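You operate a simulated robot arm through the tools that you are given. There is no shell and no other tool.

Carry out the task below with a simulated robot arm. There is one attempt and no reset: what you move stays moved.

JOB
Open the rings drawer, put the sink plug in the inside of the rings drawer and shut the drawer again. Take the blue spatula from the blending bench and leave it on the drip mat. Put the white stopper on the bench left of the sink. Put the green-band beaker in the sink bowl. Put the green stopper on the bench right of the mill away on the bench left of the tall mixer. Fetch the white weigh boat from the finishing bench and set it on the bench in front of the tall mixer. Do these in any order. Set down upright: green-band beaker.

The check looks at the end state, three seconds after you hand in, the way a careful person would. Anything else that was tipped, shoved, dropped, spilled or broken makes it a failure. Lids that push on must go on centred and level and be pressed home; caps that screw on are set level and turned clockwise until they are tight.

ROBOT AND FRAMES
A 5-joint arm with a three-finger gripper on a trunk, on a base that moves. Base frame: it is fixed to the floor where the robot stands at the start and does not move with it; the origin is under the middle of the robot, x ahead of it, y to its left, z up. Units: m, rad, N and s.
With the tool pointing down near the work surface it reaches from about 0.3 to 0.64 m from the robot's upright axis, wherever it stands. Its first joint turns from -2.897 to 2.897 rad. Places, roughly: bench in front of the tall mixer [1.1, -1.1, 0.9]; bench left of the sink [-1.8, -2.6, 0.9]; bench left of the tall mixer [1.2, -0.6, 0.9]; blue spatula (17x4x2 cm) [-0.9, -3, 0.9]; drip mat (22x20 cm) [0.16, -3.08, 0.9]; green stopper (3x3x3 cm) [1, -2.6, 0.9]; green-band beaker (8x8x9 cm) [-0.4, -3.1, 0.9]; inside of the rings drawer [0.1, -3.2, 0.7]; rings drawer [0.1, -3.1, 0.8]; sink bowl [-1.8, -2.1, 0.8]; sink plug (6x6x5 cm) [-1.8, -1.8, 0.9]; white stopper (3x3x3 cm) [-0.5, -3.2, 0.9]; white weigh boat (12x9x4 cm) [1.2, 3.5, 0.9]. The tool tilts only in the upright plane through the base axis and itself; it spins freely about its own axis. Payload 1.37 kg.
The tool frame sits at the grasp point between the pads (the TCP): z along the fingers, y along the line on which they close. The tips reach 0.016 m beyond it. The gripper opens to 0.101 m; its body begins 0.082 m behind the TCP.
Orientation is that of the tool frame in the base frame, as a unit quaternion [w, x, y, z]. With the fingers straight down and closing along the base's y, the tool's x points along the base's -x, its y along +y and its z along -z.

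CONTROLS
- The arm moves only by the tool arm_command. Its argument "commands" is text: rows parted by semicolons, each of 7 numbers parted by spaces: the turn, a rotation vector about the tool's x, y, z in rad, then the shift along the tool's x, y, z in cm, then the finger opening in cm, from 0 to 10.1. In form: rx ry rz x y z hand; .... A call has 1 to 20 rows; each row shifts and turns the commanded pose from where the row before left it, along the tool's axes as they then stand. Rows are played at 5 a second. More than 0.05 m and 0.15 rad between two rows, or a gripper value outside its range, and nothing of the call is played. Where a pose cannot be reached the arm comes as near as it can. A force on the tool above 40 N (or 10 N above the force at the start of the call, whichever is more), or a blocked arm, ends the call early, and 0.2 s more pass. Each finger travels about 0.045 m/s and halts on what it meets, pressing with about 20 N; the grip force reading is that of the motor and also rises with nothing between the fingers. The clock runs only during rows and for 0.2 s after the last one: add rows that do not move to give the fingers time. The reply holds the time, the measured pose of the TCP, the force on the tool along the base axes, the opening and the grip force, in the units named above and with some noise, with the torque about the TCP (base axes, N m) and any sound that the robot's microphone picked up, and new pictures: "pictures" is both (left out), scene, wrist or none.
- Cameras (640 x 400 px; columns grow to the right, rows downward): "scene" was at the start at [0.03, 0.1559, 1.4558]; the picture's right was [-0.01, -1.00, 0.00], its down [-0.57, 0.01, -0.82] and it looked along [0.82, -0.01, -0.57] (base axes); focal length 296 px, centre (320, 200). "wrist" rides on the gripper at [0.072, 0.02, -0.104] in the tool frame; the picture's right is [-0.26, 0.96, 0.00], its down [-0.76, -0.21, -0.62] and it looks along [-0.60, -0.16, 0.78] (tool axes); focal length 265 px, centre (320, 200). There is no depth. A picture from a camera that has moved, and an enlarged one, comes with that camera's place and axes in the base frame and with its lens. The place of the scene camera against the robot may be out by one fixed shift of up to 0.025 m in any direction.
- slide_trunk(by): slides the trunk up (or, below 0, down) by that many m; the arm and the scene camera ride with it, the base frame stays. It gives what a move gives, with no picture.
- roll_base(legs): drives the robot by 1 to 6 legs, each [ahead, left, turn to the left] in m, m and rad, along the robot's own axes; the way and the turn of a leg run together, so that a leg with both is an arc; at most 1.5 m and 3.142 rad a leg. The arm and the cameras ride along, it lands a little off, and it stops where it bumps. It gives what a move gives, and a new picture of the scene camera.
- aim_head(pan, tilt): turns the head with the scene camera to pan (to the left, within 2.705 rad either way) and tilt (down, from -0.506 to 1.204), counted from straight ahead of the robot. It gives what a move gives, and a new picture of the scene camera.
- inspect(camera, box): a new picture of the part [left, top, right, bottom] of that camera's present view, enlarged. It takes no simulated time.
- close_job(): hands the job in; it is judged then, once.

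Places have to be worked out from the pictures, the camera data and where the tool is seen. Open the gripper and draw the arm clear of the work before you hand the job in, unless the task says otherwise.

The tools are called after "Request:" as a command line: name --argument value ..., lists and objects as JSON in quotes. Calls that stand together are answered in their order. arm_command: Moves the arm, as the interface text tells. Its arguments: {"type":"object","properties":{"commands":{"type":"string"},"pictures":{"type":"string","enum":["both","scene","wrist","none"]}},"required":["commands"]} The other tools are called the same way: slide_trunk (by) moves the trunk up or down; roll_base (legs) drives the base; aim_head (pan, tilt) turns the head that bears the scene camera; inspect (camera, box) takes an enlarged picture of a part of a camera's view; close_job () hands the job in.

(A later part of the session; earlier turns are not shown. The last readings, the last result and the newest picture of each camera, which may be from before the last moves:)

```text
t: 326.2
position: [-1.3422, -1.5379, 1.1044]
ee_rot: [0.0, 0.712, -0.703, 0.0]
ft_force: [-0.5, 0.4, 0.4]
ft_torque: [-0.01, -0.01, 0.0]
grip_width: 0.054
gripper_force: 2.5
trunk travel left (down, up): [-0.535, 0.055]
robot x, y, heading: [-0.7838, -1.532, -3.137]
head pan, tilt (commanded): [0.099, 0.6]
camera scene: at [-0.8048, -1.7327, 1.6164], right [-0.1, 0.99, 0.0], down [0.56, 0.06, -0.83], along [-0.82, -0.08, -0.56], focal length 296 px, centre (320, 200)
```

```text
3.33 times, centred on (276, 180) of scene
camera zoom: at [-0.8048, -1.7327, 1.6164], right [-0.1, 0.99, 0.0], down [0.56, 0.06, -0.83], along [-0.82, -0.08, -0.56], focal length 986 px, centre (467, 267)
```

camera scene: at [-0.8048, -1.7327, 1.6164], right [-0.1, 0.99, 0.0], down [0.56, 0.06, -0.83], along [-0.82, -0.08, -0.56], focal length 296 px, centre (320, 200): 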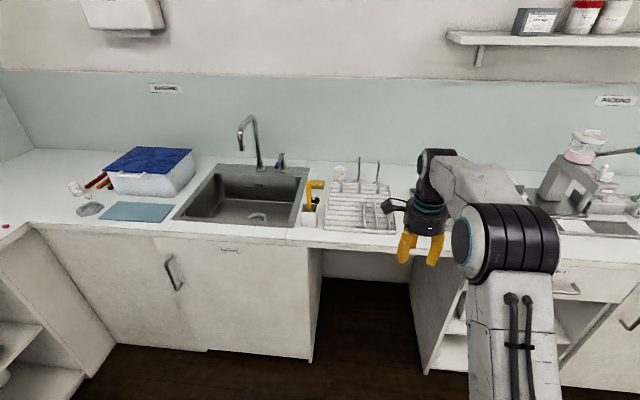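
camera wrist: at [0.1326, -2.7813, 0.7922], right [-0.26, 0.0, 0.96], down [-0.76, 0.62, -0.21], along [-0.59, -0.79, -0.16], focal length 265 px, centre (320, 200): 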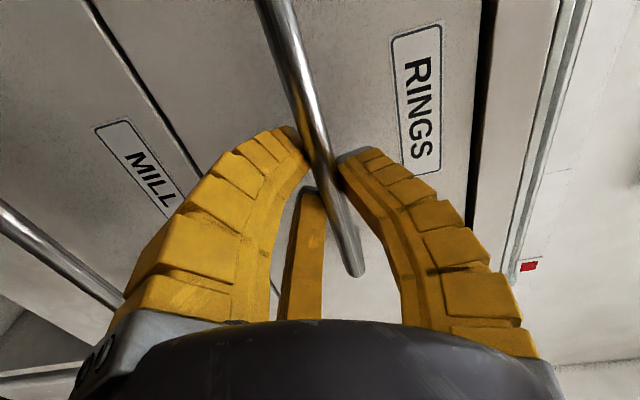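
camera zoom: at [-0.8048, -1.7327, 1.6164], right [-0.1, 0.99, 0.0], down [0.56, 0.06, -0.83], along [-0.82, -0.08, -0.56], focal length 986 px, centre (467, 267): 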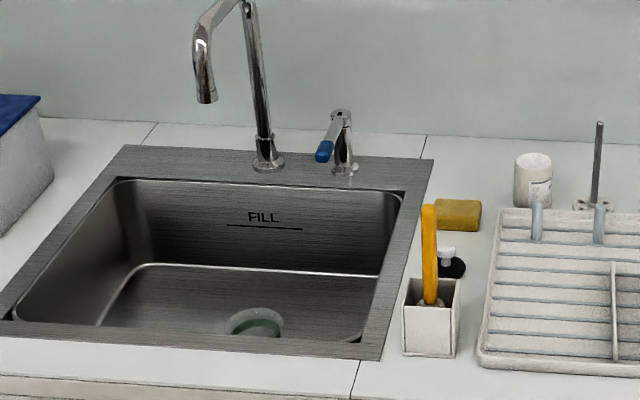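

The plug is a black disc with a white knob, at about (−1.815, −1.857), just behind the brush pot (brush top z≈1.08). I raise the trunk for clearance and drive diagonally in from the right so the tool comes above it.

Request:
slide_trunk --by 0.05

Request:
roll_base --legs '[[0.465, 0.315, 0]]'

Request:
inspect --camera "wrist" --box '[0, 0, 640, 400]'

```text
t: 327.1
position: [-1.3403, -1.5379, 1.1542]
ee_rot: [-0.001, 0.712, -0.702, 0.0]
ft_force: [0.2, -0.2, 0.1]
ft_torque: [-0.02, -0.02, -0.01]
grip_width: 0.0539
gripper_force: 3.1
trunk travel left (down, up): [-0.585, 0.005]
robot x, y, heading: [-0.7817, -1.534, -3.143]
head pan, tilt (commanded): [0.099, 0.6]
```

```text
t: 330.3
position: [-1.808, -1.852, 1.1552]
ee_rot: [0.001, 0.712, -0.702, 0.0]
ft_force: [0.4, -0.1, 0.0]
ft_torque: [0.01, -0.02, -0.01]
grip_width: 0.054
gripper_force: 2.1
trunk travel left (down, up): [-0.585, 0.005]
robot x, y, heading: [-1.2481, -1.8432, -3.138]
head pan, tilt (commanded): [0.099, 0.6]
camera scene: at [-1.2713, -2.0473, 1.6664], right [-0.1, 0.99, 0.0], down [0.56, 0.06, -0.82], along [-0.82, -0.08, -0.57], focal length 296 px, centre (320, 200)
```

scene: 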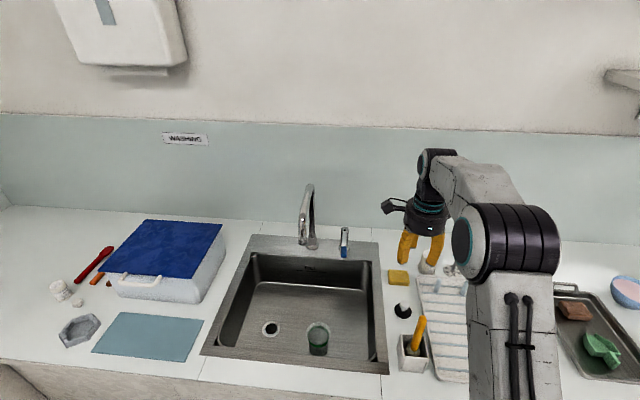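

```text
1.00 times, centred on (320, 200) of wrist (not enlarged: the box is as wide or as high as the picture)
camera zoom: at [-1.8272, -1.9245, 1.2587], right [-0.97, 0.25, 0.0], down [0.2, 0.76, 0.62], along [0.16, 0.6, -0.78], focal length 265 px, centre (320, 200)
```

zoom: 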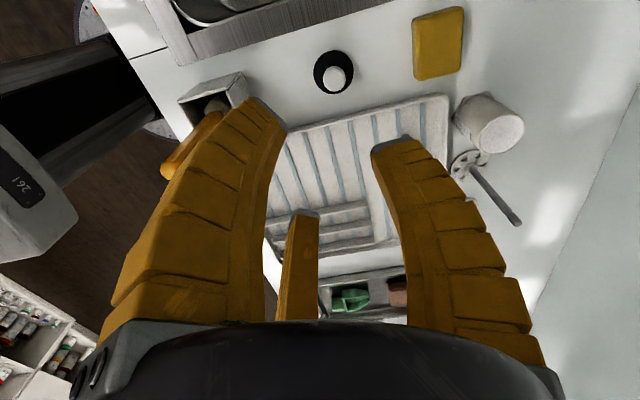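

The plug is nearly under the tool. I enlarge to measure the knob and disc.

Request:
inspect --camera "wrist" --box '[285, 40, 381, 100]'

Request:
inspect --camera "scene" --box '[360, 260, 456, 380]'

```text
6.67 times, centred on (333, 70) of wrist
camera zoom: at [-1.8272, -1.9245, 1.2587], right [-0.97, 0.25, 0.0], down [0.2, 0.76, 0.62], along [0.16, 0.6, -0.78], focal length 1769 px, centre (233, 1067)
```

zoom: 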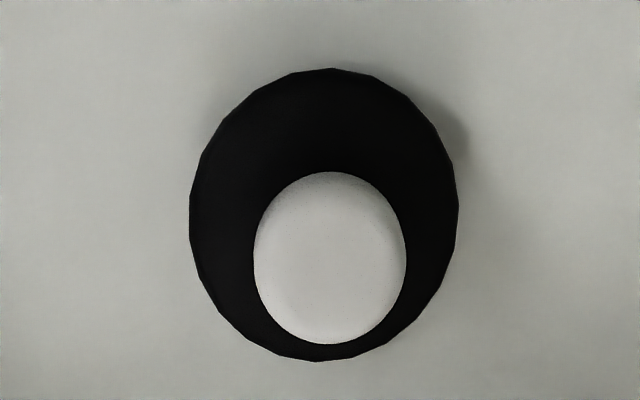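

```text
3.33 times, centred on (408, 320) of scene
camera zoom: at [-1.2713, -2.0473, 1.6664], right [-0.1, 0.99, 0.0], down [0.56, 0.06, -0.82], along [-0.82, -0.08, -0.57], focal length 986 px, centre (27, -200)
```

zoom: 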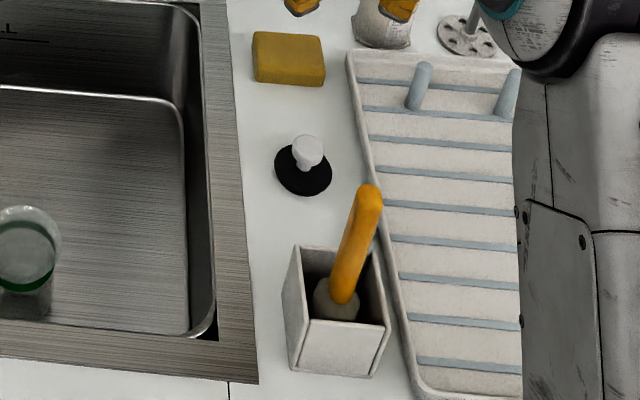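

The plug's axis is at about (−1.824, −1.845), knob 2.5 cm wide with its head near z≈0.94. I centre on it and lower partway.

Request:
arm_command --commands "0 0 0 -0.8 1.5 0 5; 0 0 0 0 0 3 5; 0 0 0 0 0 3 5; 0 0 0 0 0 3 5; 0 0 0 0 0 3 5; 0 0 0 0 0 0 5; 0 0 0 0 0 0 5"

Request:
inspect --camera "wrist" --box '[200, 20, 456, 180]'

Request:
inspect --camera "scene" --box '[340, 180, 560, 380]'

```text
t: 331.9
position: [-1.8235, -1.8442, 1.0339]
ee_rot: [-0.001, 0.712, -0.702, 0.0]
ft_force: [-0.7, -0.1, 0.0]
ft_torque: [0.04, -0.03, 0.02]
grip_width: 0.054
gripper_force: 2.4
trunk travel left (down, up): [-0.585, 0.005]
robot x, y, heading: [-1.2449, -1.8476, -3.14]
head pan, tilt (commanded): [0.099, 0.6]
camera scene: at [-1.2708, -2.0469, 1.6664], right [-0.1, 0.99, 0.0], down [0.56, 0.06, -0.83], along [-0.82, -0.08, -0.57], focal length 296 px, centre (320, 200)
camera wrist: at [-1.8421, -1.9167, 1.1388], right [-0.97, 0.25, 0.0], down [0.2, 0.76, 0.62], along [0.16, 0.6, -0.78], focal length 265 px, centre (320, 200)
```

scene: 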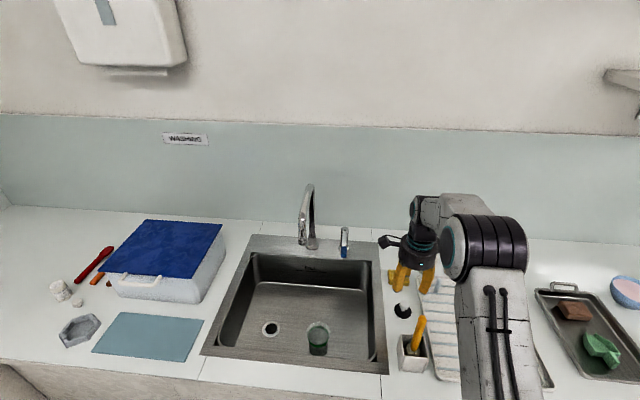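
wrist: 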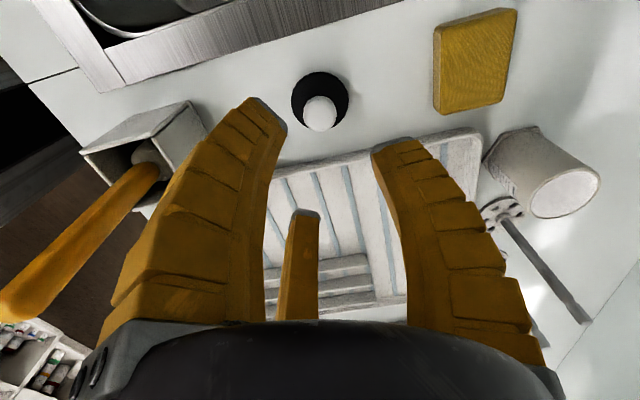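

```text
2.50 times, centred on (328, 100) of wrist
camera zoom: at [-1.8421, -1.9167, 1.1388], right [-0.97, 0.25, 0.0], down [0.2, 0.76, 0.62], along [0.16, 0.6, -0.78], focal length 664 px, centre (300, 450)
```

zoom: 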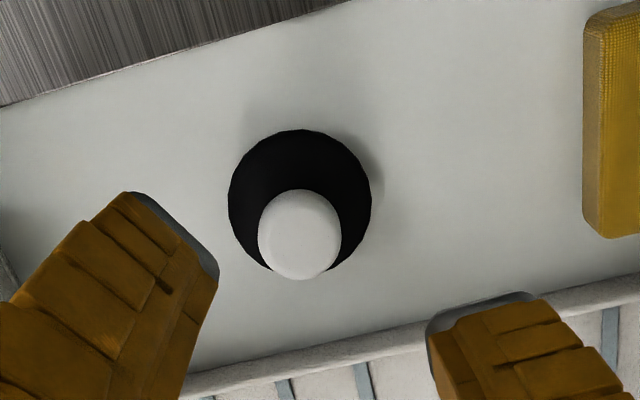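

```text
2.00 times, centred on (450, 280) of scene
camera zoom: at [-1.2708, -2.0469, 1.6664], right [-0.1, 0.99, 0.0], down [0.56, 0.06, -0.83], along [-0.82, -0.08, -0.57], focal length 592 px, centre (60, 40)
```

zoom: 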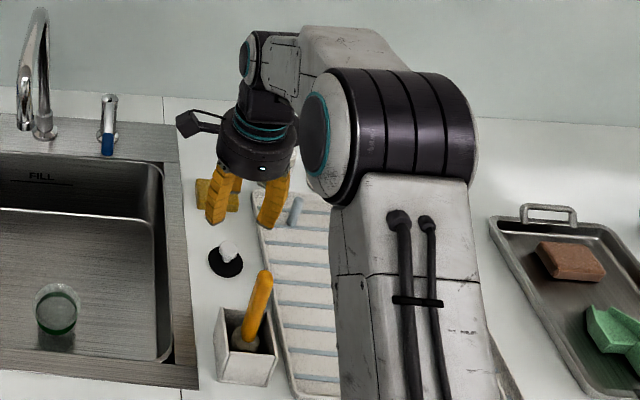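

Centring is good within 2 mm. I spin the tool 30° so no finger points at the drying rack, narrow slightly and lower to the knob.

Request:
arm_command --commands "0 0 0.131 0 0 0 4.5; 0 0 0.131 0 0 0 4.5; 0 0 0.131 0 0 0 4.5; 0 0 0.131 0 0 0 4.5; 0 0 0 0 0 2.5 4.5; 0 0 0 0 0 2.5 4.5; 0 0 0 0 0 2 4.5; 0 0 0 0 0 1.4 4.5; 0 0 0 0 0 0.8 4.5; 0 0 0 0 0 0 4.5"

Request:
inspect --camera "wrist" --box '[200, 60, 456, 220]'

```text
t: 334.1
position: [-1.8248, -1.8421, 0.9419]
ee_rot: [0.0, -0.506, 0.863, 0.0]
ft_force: [-0.4, 0.5, 0.8]
ft_torque: [0.03, 0.01, -0.01]
grip_width: 0.0492
gripper_force: 2.9
trunk travel left (down, up): [-0.585, 0.005]
robot x, y, heading: [-1.2444, -1.8427, -3.145]
head pan, tilt (commanded): [0.099, 0.6]
camera scene: at [-1.2707, -2.0469, 1.6664], right [-0.1, 0.99, 0.0], down [0.56, 0.06, -0.83], along [-0.82, -0.08, -0.56], focal length 296 px, centre (320, 200)
camera wrist: at [-1.8756, -1.8973, 1.0467], right [-0.71, 0.7, 0.0], down [0.55, 0.56, 0.62], along [0.44, 0.44, -0.78], focal length 265 px, centre (320, 200)
```

scene: 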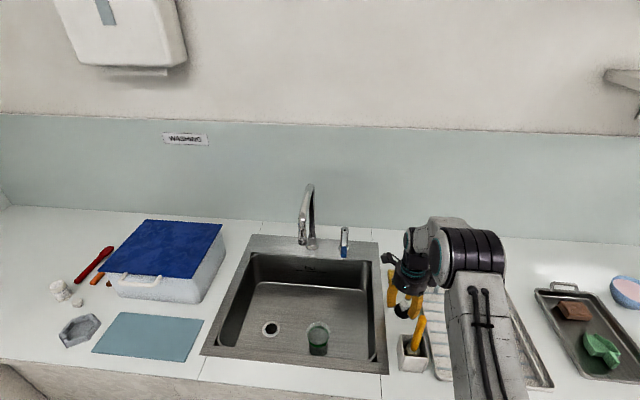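
wrist: 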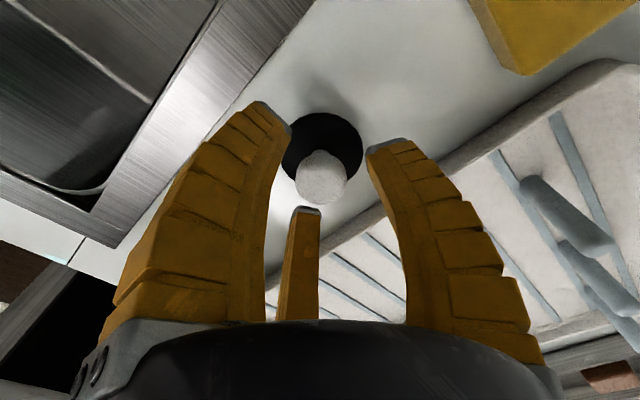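

```text
2.50 times, centred on (328, 140) of wrist
camera zoom: at [-1.8756, -1.8973, 1.0467], right [-0.71, 0.7, 0.0], down [0.55, 0.56, 0.62], along [0.44, 0.44, -0.78], focal length 664 px, centre (300, 350)
```

zoom: 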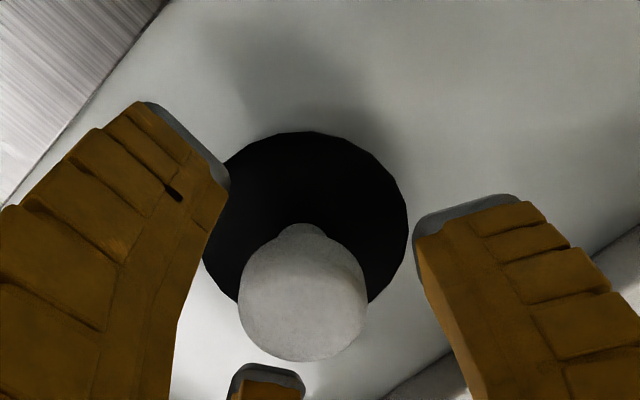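

The knob is well centred between the three fingers. I close on it.

Request:
arm_command --commands "0 0 0 0 0 0 3.5; 0 0 0 0 0 0 2.5; 0 0 0 0 0 0 1.8; 0 0 0 0 0 0 1.2; 0 0 0 0 0 0 1.2; 0 0 0 0 0 0 1.2; 0 0 0 0 0 0 1.2" --pictures "wrist"

Request:
inspect --camera "wrist" --box '[200, 60, 456, 220]'

```text
t: 335.7
position: [-1.8227, -1.843, 0.9432]
ee_rot: [-0.001, -0.506, 0.863, 0.0]
ft_force: [0.2, 1.2, 5.5]
ft_torque: [-0.11, 0.04, -0.02]
grip_width: 0.022
gripper_force: 19.2
trunk travel left (down, up): [-0.585, 0.005]
robot x, y, heading: [-1.2425, -1.8441, -3.141]
head pan, tilt (commanded): [0.099, 0.6]
camera wrist: at [-1.8755, -1.897, 1.0476], right [-0.71, 0.7, 0.0], down [0.55, 0.56, 0.62], along [0.44, 0.44, -0.78], focal length 265 px, centre (320, 200)
```

wrist: 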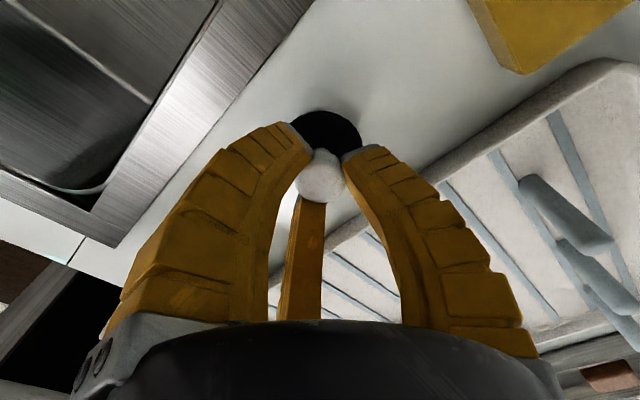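

```text
2.50 times, centred on (328, 140) of wrist
camera zoom: at [-1.8755, -1.897, 1.0476], right [-0.71, 0.7, 0.0], down [0.55, 0.56, 0.62], along [0.44, 0.44, -0.78], focal length 664 px, centre (300, 350)
```

zoom: 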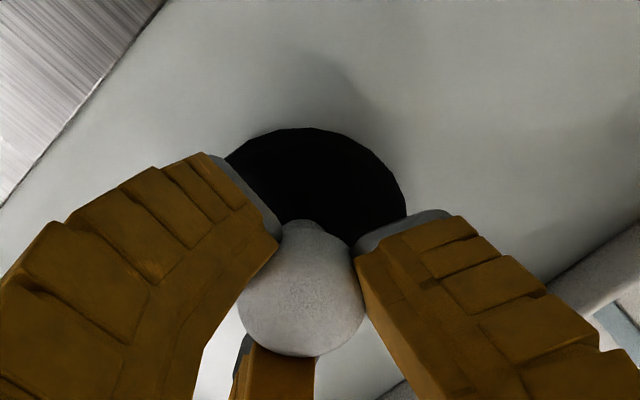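

The knob is gripped below its widest part, 19 N. I lift slowly.

Request:
arm_command --commands "0 0 0 0 0 -0.5 1.2; 0 0 0 0 0 -1 1.2; 0 0 0 0 0 -2 1.2; 0 0 0 0 0 -3 1.2; 0 0 0 0 0 -3 1.2; 0 0 0 0 0 -3 1.2; 0 0 0 0 0 -3 1.2; 0 0 0 0 0 -3 1.2; 0 0 0 0 0 -2 1.2; 0 0 0 0 0 0 1.2"

Request:
inspect --camera "wrist" --box '[200, 60, 456, 220]'

```text
t: 337.9
position: [-1.8216, -1.843, 1.1487]
ee_rot: [0.0, -0.506, 0.863, 0.0]
ft_force: [0.2, -0.5, -0.8]
ft_torque: [-0.01, 0.0, 0.0]
grip_width: 0.0196
gripper_force: 19.9
trunk travel left (down, up): [-0.585, 0.005]
robot x, y, heading: [-1.2428, -1.8468, -3.139]
head pan, tilt (commanded): [0.099, 0.6]
camera scene: at [-1.2709, -2.0469, 1.6664], right [-0.1, 0.99, 0.0], down [0.56, 0.06, -0.82], along [-0.82, -0.08, -0.57], focal length 296 px, centre (320, 200)
camera wrist: at [-1.8756, -1.8967, 1.2527], right [-0.71, 0.7, 0.0], down [0.55, 0.56, 0.62], along [0.44, 0.44, -0.78], focal length 265 px, centre (320, 200)
```

scene: 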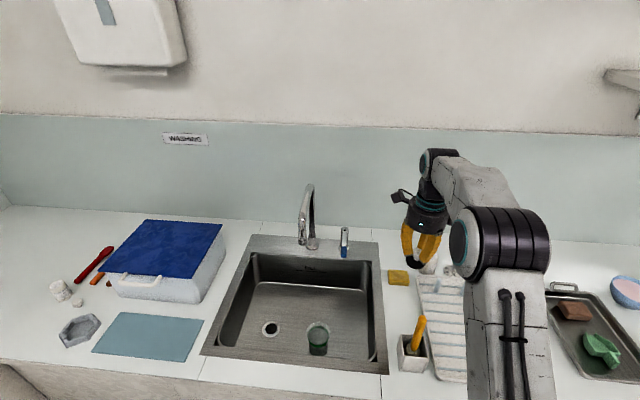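
wrist: 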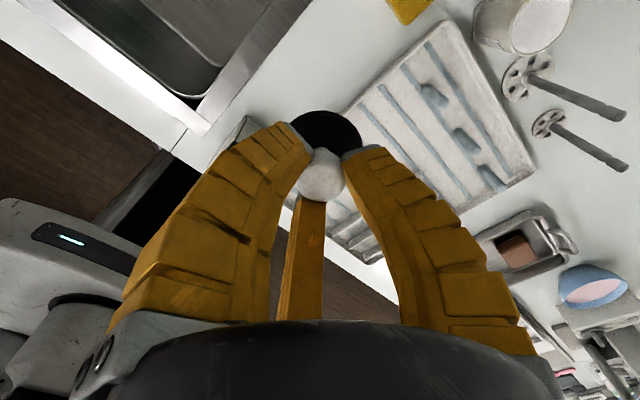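

```text
2.50 times, centred on (328, 140) of wrist
camera zoom: at [-1.8756, -1.8967, 1.2527], right [-0.71, 0.7, 0.0], down [0.55, 0.56, 0.62], along [0.44, 0.44, -0.78], focal length 664 px, centre (300, 350)
```

zoom: 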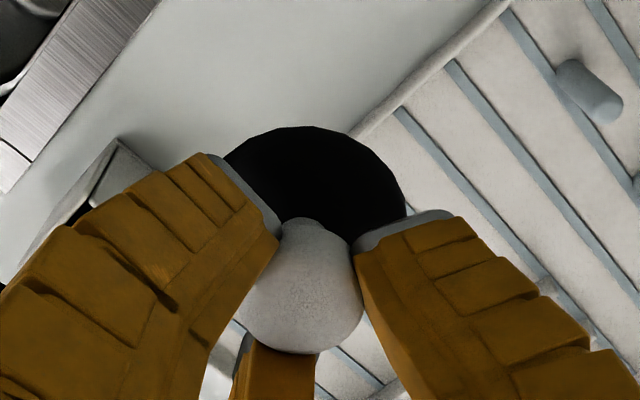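

The plug is held firmly. I reverse out along the same diagonal, turn left to face the drawer, and drive in front of it.

Request:
roll_base --legs '[[-0.465, -0.315, 0], [0, 0, 1.565], [0.35, 0.69, 0]]'

Request:
aim_head --pan -0.1 --tilt 0.75

Request:
inspect --camera "scene" --box '[220, 80, 476, 240]'

```text
t: 348.7
position: [-0.1014, -2.4634, 1.1469]
ee_rot: [0.0, 0.967, -0.254, 0.001]
ft_force: [0.0, -1.1, -0.2]
ft_torque: [0.0, 0.0, 0.01]
grip_width: 0.0193
gripper_force: 19.8
trunk travel left (down, up): [-0.585, 0.005]
robot x, y, heading: [-0.1007, -1.8827, -1.574]
head pan, tilt (commanded): [0.099, 0.6]
camera scene: at [0.0884, -1.9311, 1.6664], right [-1.0, -0.1, 0.0], down [-0.06, 0.56, -0.82], along [0.08, -0.82, -0.57], focal length 296 px, centre (320, 200)
```

scene: 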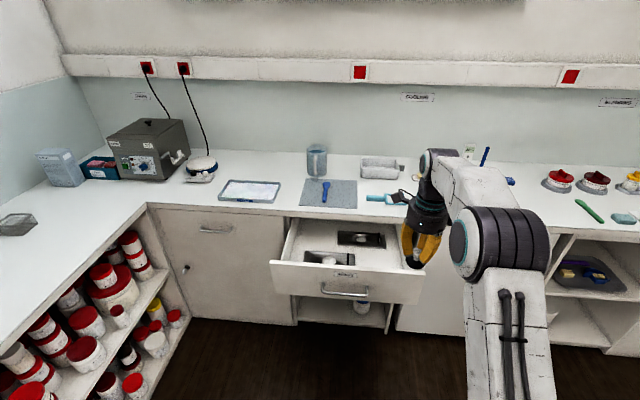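

```text
t: 349.4
position: [-0.1018, -2.4613, 1.1475]
ee_rot: [0.0, 0.967, -0.254, 0.001]
ft_force: [0.2, -0.4, 0.4]
ft_torque: [0.0, 0.0, -0.01]
grip_width: 0.0194
gripper_force: 19.8
trunk travel left (down, up): [-0.585, 0.005]
robot x, y, heading: [-0.1005, -1.8831, -1.569]
head pan, tilt (commanded): [-0.099, 0.75]
camera scene: at [0.071, -1.9254, 1.6536], right [-0.99, 0.1, 0.0], down [0.07, 0.68, -0.73], along [-0.07, -0.73, -0.68], focal length 296 px, centre (320, 200)
```

scene: 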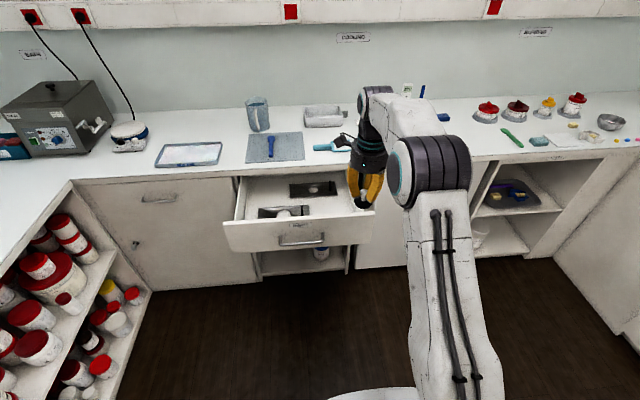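

```text
2.50 times, centred on (348, 160) of scene
camera zoom: at [0.071, -1.9254, 1.6536], right [-0.99, 0.1, 0.0], down [0.07, 0.68, -0.73], along [-0.07, -0.73, -0.68], focal length 740 px, centre (250, 300)
```

zoom: 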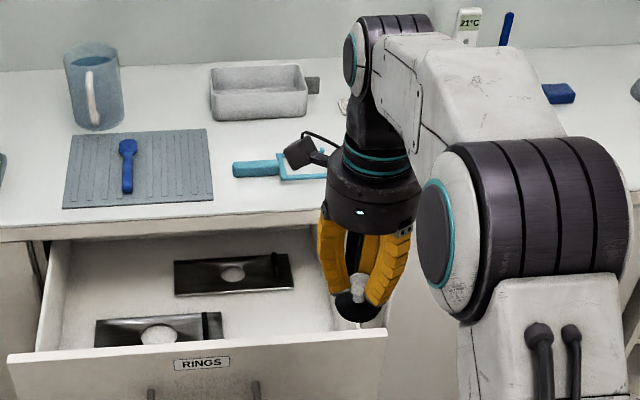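

The drawer's front-right area is free. I roll ahead so the plug is above about (−0.06, −2.79), between the drawer front and the bench edge.

Request:
roll_base --legs '[[0.327, 0.042, 0]]'

Request:
inspect --camera "wrist" --box '[0, 0, 640, 400]'

```text
t: 351.6
position: [-0.0619, -2.7905, 1.1469]
ee_rot: [0.0, 0.967, -0.255, 0.0]
ft_force: [0.8, -0.2, -1.6]
ft_torque: [0.02, 0.01, -0.01]
grip_width: 0.0196
gripper_force: 20.3
trunk travel left (down, up): [-0.585, 0.005]
robot x, y, heading: [-0.0592, -2.21, -1.572]
head pan, tilt (commanded): [-0.099, 0.75]
camera scene: at [0.1122, -2.2539, 1.6535], right [-0.99, 0.1, 0.0], down [0.07, 0.68, -0.73], along [-0.08, -0.73, -0.68], focal length 296 px, centre (320, 200)
```

scene: 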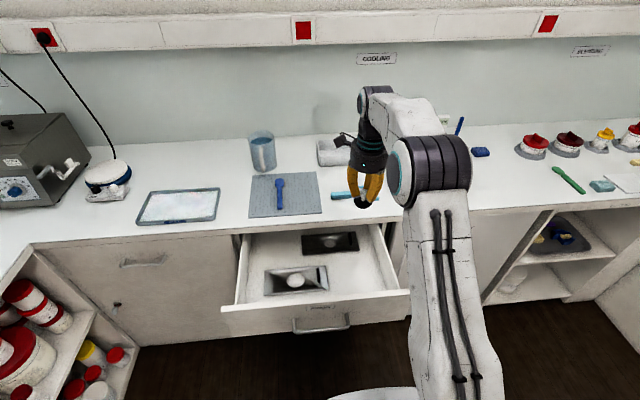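

```text
1.00 times, centred on (320, 200) of wrist (not enlarged: the box is as wide or as high as the picture)
camera zoom: at [-0.0088, -2.8434, 1.2519], right [-0.71, -0.71, 0.0], down [-0.55, 0.55, 0.62], along [-0.44, 0.44, -0.78], focal length 265 px, centre (320, 200)
```

zoom: 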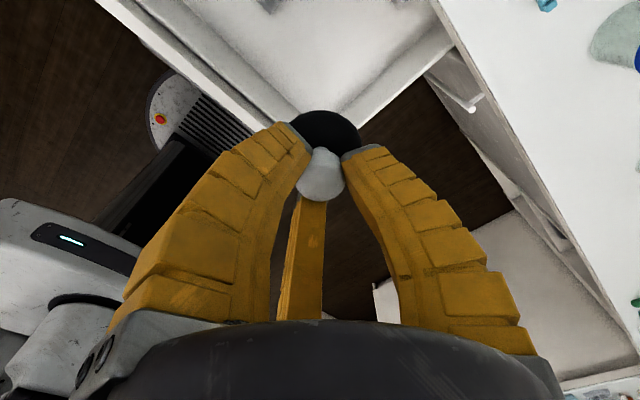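

I enlarge the top of the wrist view to see where the plug would land relative to the drawer walls.

Request:
inspect --camera "wrist" --box '[160, 0, 480, 200]'

Request:
inspect --camera "scene" --box '[210, 170, 450, 340]'

```text
2.00 times, centred on (320, 100) of wrist
camera zoom: at [-0.0088, -2.8434, 1.2519], right [-0.71, -0.71, 0.0], down [-0.55, 0.55, 0.62], along [-0.44, 0.44, -0.78], focal length 531 px, centre (320, 400)
```

zoom: 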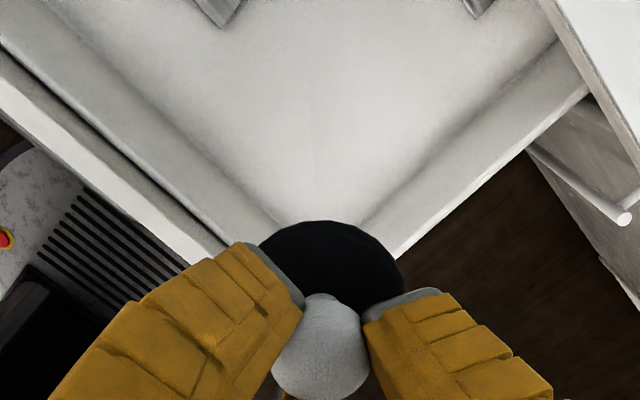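

```text
2.35 times, centred on (330, 255) of scene
camera zoom: at [0.1122, -2.2539, 1.6535], right [-0.99, 0.1, 0.0], down [0.07, 0.68, -0.73], along [-0.08, -0.73, -0.68], focal length 696 px, centre (296, 71)
```

zoom: 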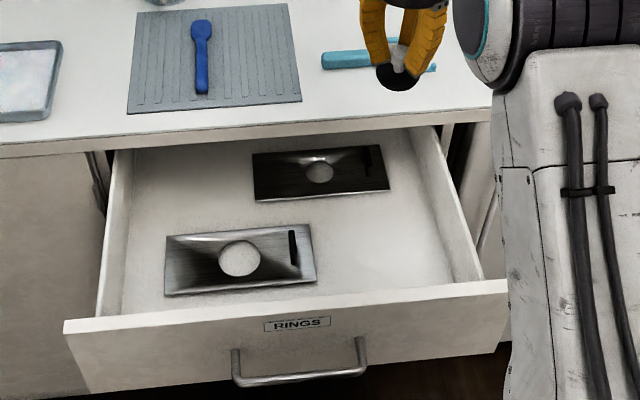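

The landing point is on free drawer floor, about 11 cm from both walls and the nearest plate. I lower the trunk 30 cm, then continue with the arm.

Request:
slide_trunk --by -0.3

Request:
arm_command --commands "0 0 0 0 0 0 1.2"

Request:
inspect --camera "wrist" --box '[160, 0, 480, 200]'

```text
t: 354.6
position: [-0.0606, -2.7883, 0.8476]
ee_rot: [-0.001, 0.967, -0.255, 0.0]
ft_force: [0.4, -0.2, 0.3]
ft_torque: [0.04, 0.01, -0.02]
grip_width: 0.0197
gripper_force: 20.1
trunk travel left (down, up): [-0.285, 0.305]
robot x, y, heading: [-0.0575, -2.2127, -1.576]
head pan, tilt (commanded): [-0.099, 0.75]
```

```text
t: 355.0
position: [-0.0612, -2.7894, 0.8469]
ee_rot: [0.0, 0.967, -0.256, 0.0]
ft_force: [0.0, -0.1, 0.5]
ft_torque: [-0.01, -0.02, 0.05]
grip_width: 0.0197
gripper_force: 19.9
trunk travel left (down, up): [-0.285, 0.305]
robot x, y, heading: [-0.062, -2.209, -1.575]
head pan, tilt (commanded): [-0.099, 0.75]
camera scene: at [0.1121, -2.2528, 1.3536], right [-0.99, 0.1, 0.0], down [0.07, 0.68, -0.73], along [-0.08, -0.73, -0.68], focal length 296 px, centre (320, 200)
camera wrist: at [-0.0089, -2.8427, 0.9523], right [-0.71, -0.71, 0.0], down [-0.55, 0.55, 0.62], along [-0.44, 0.44, -0.78], focal length 265 px, centre (320, 200)
```

scene: 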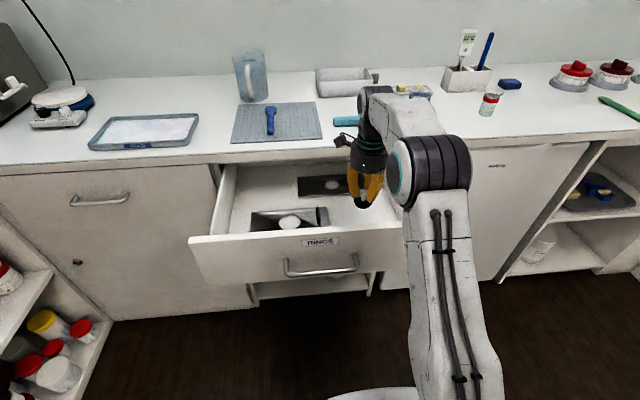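
wrist: 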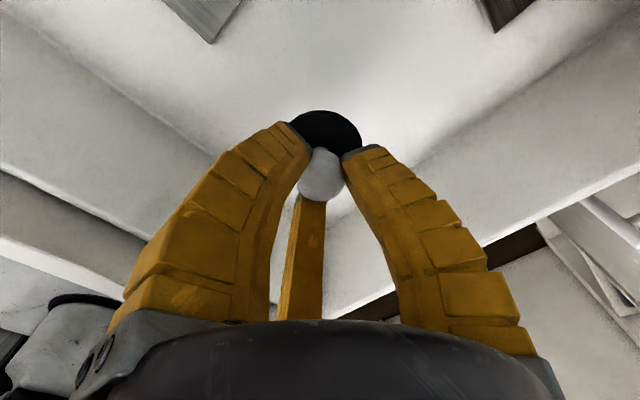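

```text
2.00 times, centred on (320, 100) of wrist
camera zoom: at [-0.0089, -2.8427, 0.9523], right [-0.71, -0.71, 0.0], down [-0.55, 0.55, 0.62], along [-0.44, 0.44, -0.78], focal length 531 px, centre (320, 400)
```

zoom: 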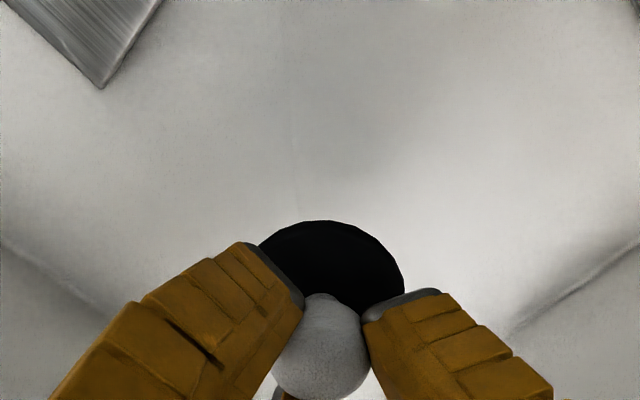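

Everything is clear. I lower further with the arm.

Request:
arm_command --commands "0 0 0 0 0 2 1.2; 0 0 0 0 0 2 1.2; 0 0 0 0 0 1.5 1.2; 0 0 0 0 0 1 1.2; 0 0 0 0 0 0 1.2" --pictures "both"

```text
t: 356.2
position: [-0.061, -2.7896, 0.7827]
ee_rot: [-0.001, 0.967, -0.255, 0.0]
ft_force: [0.4, 0.4, 0.3]
ft_torque: [-0.01, 0.04, -0.01]
grip_width: 0.0198
gripper_force: 20.4
trunk travel left (down, up): [-0.285, 0.305]
robot x, y, heading: [-0.0567, -2.2112, -1.573]
head pan, tilt (commanded): [-0.099, 0.75]
camera scene: at [0.1121, -2.2529, 1.3536], right [-0.99, 0.1, 0.0], down [0.07, 0.68, -0.73], along [-0.08, -0.73, -0.68], focal length 296 px, centre (320, 200)
camera wrist: at [-0.0088, -2.8425, 0.8867], right [-0.71, -0.71, 0.0], down [-0.56, 0.55, 0.62], along [-0.44, 0.44, -0.78], focal length 265 px, centre (320, 200)
```

scene: 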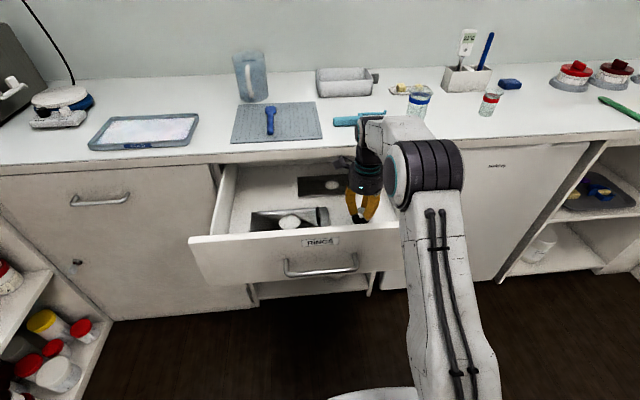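
wrist: 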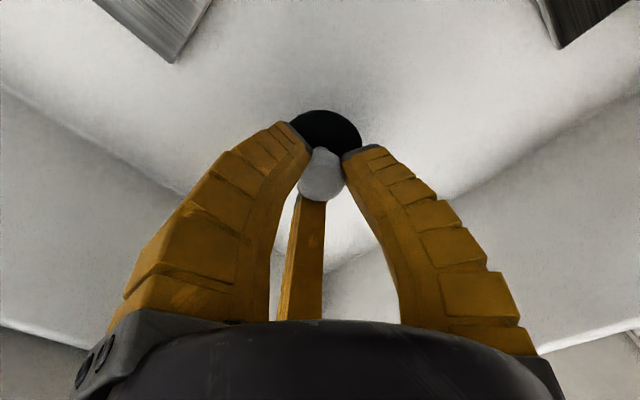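

Request:
arm_command --commands "0 0 0 0 0 0.7 1.2; 0 0 0 0 0 0.4 1.2; 0 0 0 0 0 0 1.2" --pictures "none"

Request:
arm_command --commands "0 0 0 0 0 0.25 1.2; 0 0 0 0 0 0.25 1.2; 0 0 0 0 0 0 1.2" --pictures "none"

```text
t: 357.0
position: [-0.0607, -2.789, 0.7696]
ee_rot: [0.0, 0.967, -0.255, 0.0]
ft_force: [-0.2, -0.5, -1.4]
ft_torque: [-0.01, 0.03, -0.01]
grip_width: 0.0192
gripper_force: 20.0
trunk travel left (down, up): [-0.285, 0.305]
robot x, y, heading: [-0.0545, -2.2154, -1.577]
head pan, tilt (commanded): [-0.099, 0.75]
```

```text
t: 357.8
position: [-0.0606, -2.789, 0.7661]
ee_rot: [-0.001, 0.967, -0.256, 0.0]
ft_force: [-0.2, 0.1, 0.4]
ft_torque: [-0.04, 0.03, 0.01]
grip_width: 0.0197
gripper_force: 19.7
trunk travel left (down, up): [-0.285, 0.305]
robot x, y, heading: [-0.0579, -2.2112, -1.58]
head pan, tilt (commanded): [-0.099, 0.75]
```

Request:
arm_command --commands "0 0 0 0 0 0.2 1.2; 0 0 0 0 0 0.2 1.2; 0 0 0 0 0 0 1.2" --pictures "none"

```text
t: 358.6
position: [-0.0613, -2.7889, 0.7629]
ee_rot: [0.001, 0.967, -0.255, 0.0]
ft_force: [-1.5, -0.6, 4.6]
ft_torque: [0.0, -0.05, 0.02]
grip_width: 0.0212
gripper_force: 19.7
trunk travel left (down, up): [-0.285, 0.305]
robot x, y, heading: [-0.0532, -2.21, -1.572]
head pan, tilt (commanded): [-0.099, 0.75]
```

Contact (4.6 N) at TCP≈0.763, as expected. I open the fingers and check.

Request:
arm_command --commands "0 0 0 0 0 0 2.4; 0 0 0 0 0 0 3; 0 0 0 0 0 0 3.6; 0 0 0 0 0 0 4.2; 0 0 0 0 0 0 4.5; 0 0 0 0 0 0 4.5" --pictures "wrist"

```text
t: 360.0
position: [-0.0619, -2.7887, 0.7621]
ee_rot: [0.0, 0.967, -0.255, -0.001]
ft_force: [-0.4, 0.5, -0.5]
ft_torque: [-0.01, 0.02, 0.03]
grip_width: 0.0492
gripper_force: 2.3
trunk travel left (down, up): [-0.285, 0.305]
robot x, y, heading: [-0.0572, -2.2146, -1.572]
head pan, tilt (commanded): [-0.099, 0.75]
camera wrist: at [-0.0089, -2.8425, 0.8673], right [-0.71, -0.71, 0.0], down [-0.56, 0.55, 0.62], along [-0.44, 0.44, -0.78], focal length 265 px, centre (320, 200)
```

wrist: 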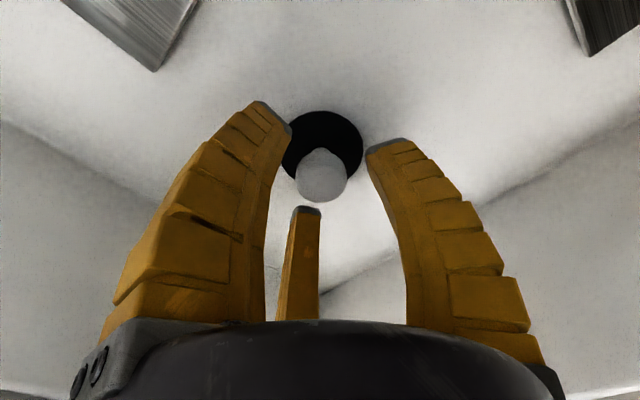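

The plug stands free in the drawer. I raise the arm and trunk clear of the drawer.

Request:
arm_command --commands "0 0 0 0 0 -1.5 4.5; 0 0 0 0 0 -2 4.5; 0 0 0 0 0 -3 4.5; 0 0 0 0 0 -3 4.5; 0 0 0 0 0 0 4.5" --pictures "none"

Request:
slide_trunk --by 0.22

Request:
inspect --camera "scene" --box '[180, 140, 460, 320]'

```text
t: 361.2
position: [-0.0629, -2.7885, 0.8587]
ee_rot: [0.0, 0.967, -0.255, 0.0]
ft_force: [-0.2, 0.3, 0.2]
ft_torque: [0.0, 0.02, -0.01]
grip_width: 0.0491
gripper_force: 2.6
trunk travel left (down, up): [-0.285, 0.305]
robot x, y, heading: [-0.0558, -2.2132, -1.577]
head pan, tilt (commanded): [-0.099, 0.75]
```

```text
t: 363.5
position: [-0.0624, -2.7887, 1.0779]
ee_rot: [0.0, 0.967, -0.255, 0.0]
ft_force: [-0.2, 0.6, -0.3]
ft_torque: [0.01, -0.02, 0.01]
grip_width: 0.0491
gripper_force: 3.0
trunk travel left (down, up): [-0.505, 0.085]
robot x, y, heading: [-0.0582, -2.2077, -1.577]
head pan, tilt (commanded): [-0.099, 0.75]
```

```text
2.22 times, centred on (320, 230) of scene
camera zoom: at [0.1121, -2.2529, 1.5735], right [-0.99, 0.1, 0.0], down [0.07, 0.68, -0.73], along [-0.08, -0.73, -0.68], focal length 658 px, centre (320, 133)
```

zoom: 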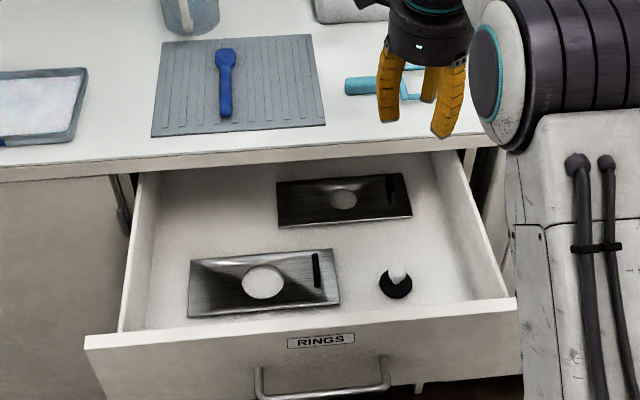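

The plug is standing inside the drawer. Now to shut it: I back off, centre on the drawer, lower the trunk and bring the tool to horizontal with closed fingers for a push.

Request:
roll_base --legs '[[-0.42, 0.128, 0]]'

Request:
slide_trunk --by -0.17

Request:
arm_command --commands "0 0 -0.129 0 0 0 4; 0 0 -0.129 0 0 0 3; 0 0 -0.129 0 0 0 2; 0 0 -0.129 0 0 0 1; -0.14 0 0 0 0 0 0; -0.14 0 0 0 0 0 0; -0.14 0 0 0 0 0 0; -0.14 0 0 0 0 0 0; -0.14 0 0 0 0 0 0; -0.14 0 0 0 0 0 0; -0.14 0 0 0 0 0 0; -0.14 0 0 0 0 0 0; -0.14 0 0 0 0 0 0; -0.14 0 0 0 0 0 0; -0.14 0 0 0 0 0 0; -0.03 0 0 0 0 0 0; 0 0 0 0 0 0 0"

```text
t: 366.2
position: [0.0678, -2.369, 1.0773]
ee_rot: [0.0, 0.967, -0.255, 0.001]
ft_force: [-0.3, -0.5, -0.5]
ft_torque: [-0.03, -0.03, 0.02]
grip_width: 0.0492
gripper_force: 2.6
trunk travel left (down, up): [-0.505, 0.085]
robot x, y, heading: [0.0736, -1.7918, -1.573]
head pan, tilt (commanded): [-0.099, 0.75]
camera scene: at [0.2417, -1.8321, 1.5736], right [-0.99, 0.1, 0.0], down [0.07, 0.68, -0.73], along [-0.07, -0.73, -0.68], focal length 296 px, centre (320, 200)
```

scene: 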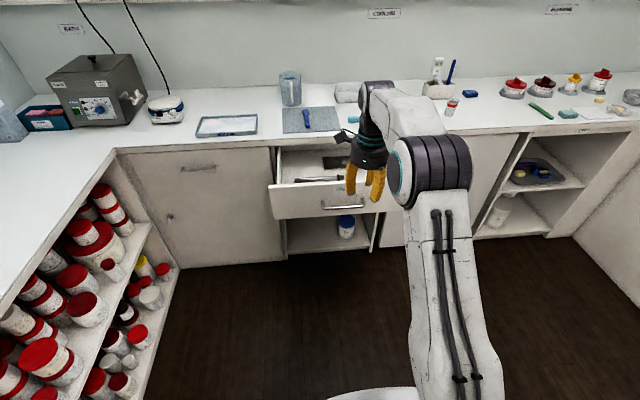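

```text
t: 368.1
position: [0.0673, -2.3699, 0.9079]
ee_rot: [0.001, 0.967, -0.255, 0.0]
ft_force: [0.2, 0.1, 0.9]
ft_torque: [0.0, 0.03, 0.0]
grip_width: 0.0492
gripper_force: 3.0
trunk travel left (down, up): [-0.335, 0.255]
robot x, y, heading: [0.0742, -1.7887, -1.571]
head pan, tilt (commanded): [-0.099, 0.75]
```

```text
t: 371.7
position: [0.0693, -2.3686, 0.9079]
ee_rot: [0.707, 0.707, -0.002, -0.002]
ft_force: [0.5, 0.3, -0.3]
ft_torque: [0.02, -0.04, 0.0]
grip_width: 0.0
gripper_force: 19.7
trunk travel left (down, up): [-0.335, 0.255]
robot x, y, heading: [0.0732, -1.7894, -1.575]
head pan, tilt (commanded): [-0.099, 0.75]
camera scene: at [0.2416, -1.8327, 1.4036], right [-0.99, 0.1, 0.0], down [0.07, 0.68, -0.73], along [-0.07, -0.73, -0.68], focal length 296 px, centre (320, 200)
camera wrist: at [0.1419, -2.2662, 0.9279], right [-0.26, 0.0, 0.96], down [-0.75, 0.63, -0.21], along [-0.6, -0.78, -0.16], focal length 265 px, centre (320, 200)
```

scene: 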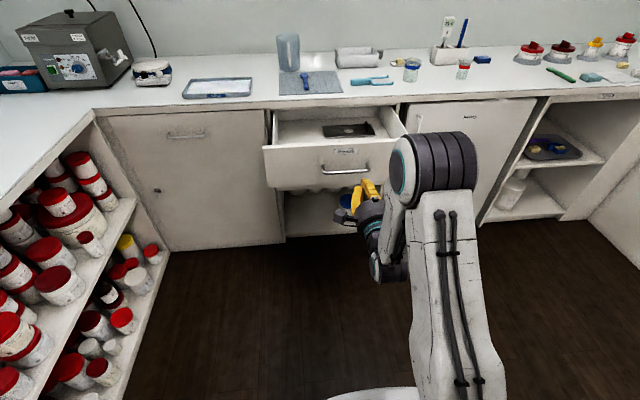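
wrist: 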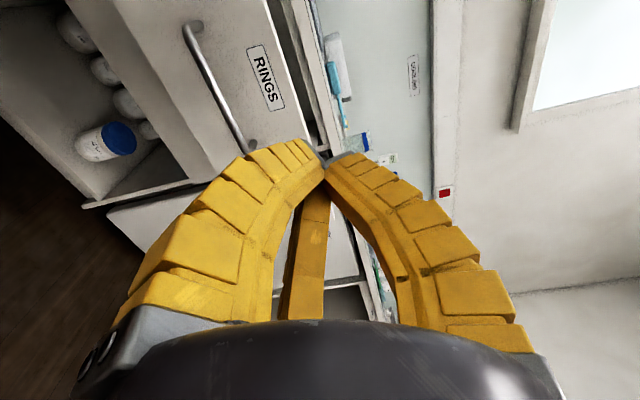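

The closed fingers point at the drawer. I lower to push above the bar, then drive forward toward the front panel.

Request:
arm_command --commands "0 0 0 0 -2.8 0 0; 0 0 0 0 -2.8 0 0; 0 0 0 0 -2.7 0 0; 0 0 0 0 0 0 0" --pictures "none"

Request:
roll_base --legs '[[0.22, 0, 0]]'

Request:
inspect --camera "wrist" --box '[100, 0, 500, 250]'

```text
t: 372.7
position: [0.0692, -2.3695, 0.8235]
ee_rot: [0.707, 0.708, -0.002, -0.002]
ft_force: [0.3, 0.2, 0.5]
ft_torque: [-0.02, 0.02, -0.03]
grip_width: 0.0
gripper_force: 20.3
trunk travel left (down, up): [-0.335, 0.255]
robot x, y, heading: [0.0729, -1.7945, -1.573]
head pan, tilt (commanded): [-0.099, 0.75]
```

```text
t: 374.4
position: [0.069, -2.5903, 0.8247]
ee_rot: [0.707, 0.707, -0.002, -0.002]
ft_force: [0.0, 0.2, -0.3]
ft_torque: [0.04, 0.0, -0.03]
grip_width: 0.0
gripper_force: 20.0
trunk travel left (down, up): [-0.335, 0.255]
robot x, y, heading: [0.0724, -2.0097, -1.572]
head pan, tilt (commanded): [-0.099, 0.75]
camera scene: at [0.2412, -2.0541, 1.4035], right [-0.99, 0.1, 0.0], down [0.07, 0.68, -0.73], along [-0.07, -0.73, -0.68], focal length 296 px, centre (320, 200)
```

scene: 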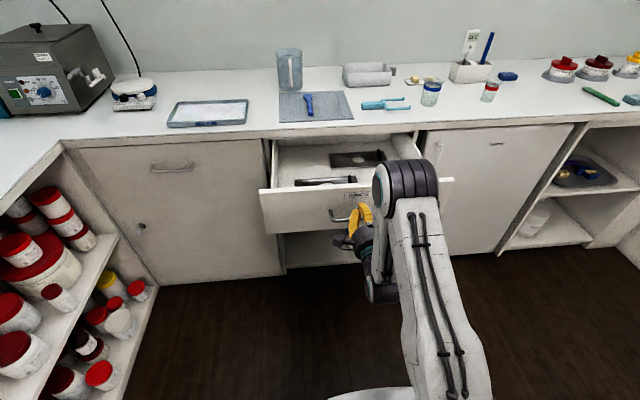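

```text
1.60 times, centred on (300, 125) of wrist
camera zoom: at [0.1417, -2.4877, 0.8449], right [-0.26, 0.0, 0.96], down [-0.75, 0.62, -0.21], along [-0.6, -0.78, -0.17], focal length 425 px, centre (352, 320)
```

zoom: 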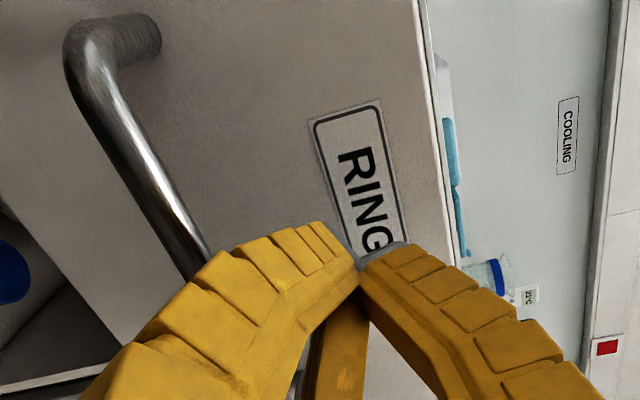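

Tips are level with the label, clear of the bar and below the panel's top. I drive forward to push the drawer in.

Request:
roll_base --legs '[[0.1, 0, 0]]'

Request:
inspect --camera "wrist" --box '[100, 0, 500, 250]'

```text
t: 375.6
position: [0.0685, -2.6909, 0.8246]
ee_rot: [0.706, 0.708, -0.001, -0.002]
ft_force: [-0.4, 0.3, 0.9]
ft_torque: [0.01, 0.01, 0.0]
grip_width: 0.0002
gripper_force: 27.6
trunk travel left (down, up): [-0.335, 0.255]
robot x, y, heading: [0.0739, -2.1125, -1.572]
head pan, tilt (commanded): [-0.099, 0.75]
camera scene: at [0.241, -2.1542, 1.4035], right [-0.99, 0.1, 0.0], down [0.07, 0.68, -0.73], along [-0.07, -0.73, -0.68], focal length 296 px, centre (320, 200)
```

scene: 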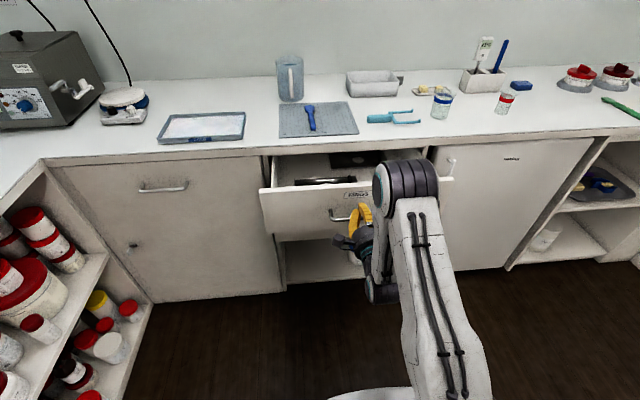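

```text
1.60 times, centred on (300, 125) of wrist
camera zoom: at [0.1414, -2.5878, 0.8449], right [-0.26, 0.0, 0.96], down [-0.75, 0.63, -0.21], along [-0.6, -0.78, -0.17], focal length 425 px, centre (352, 320)
```

zoom: 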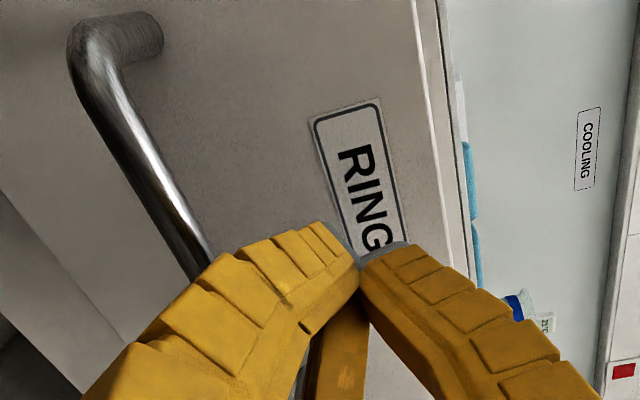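

The drawer moves in with the push. I continue forward most of the remaining way.

Request:
roll_base --legs '[[0.18, 0, 0]]'

```text
t: 377.1
position: [0.0666, -2.8722, 0.8257]
ee_rot: [0.707, 0.707, -0.003, -0.002]
ft_force: [-0.3, -1.2, 0.2]
ft_torque: [0.01, -0.01, -0.01]
grip_width: 0.0
gripper_force: 28.3
trunk travel left (down, up): [-0.335, 0.255]
robot x, y, heading: [0.0712, -2.2921, -1.571]
head pan, tilt (commanded): [-0.099, 0.75]
camera scene: at [0.2404, -2.3352, 1.4035], right [-0.99, 0.1, 0.0], down [0.07, 0.68, -0.73], along [-0.08, -0.73, -0.68], focal length 296 px, centre (320, 200)
```

scene: 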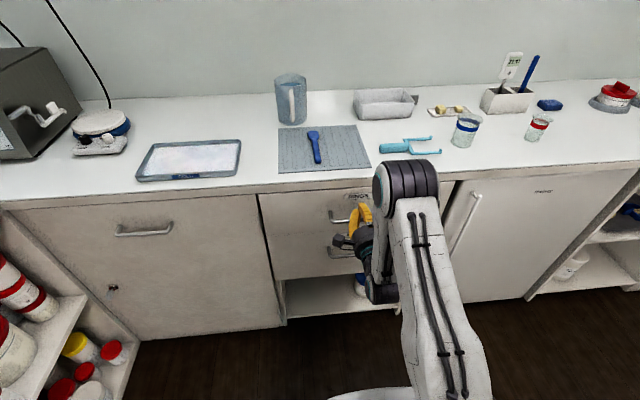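

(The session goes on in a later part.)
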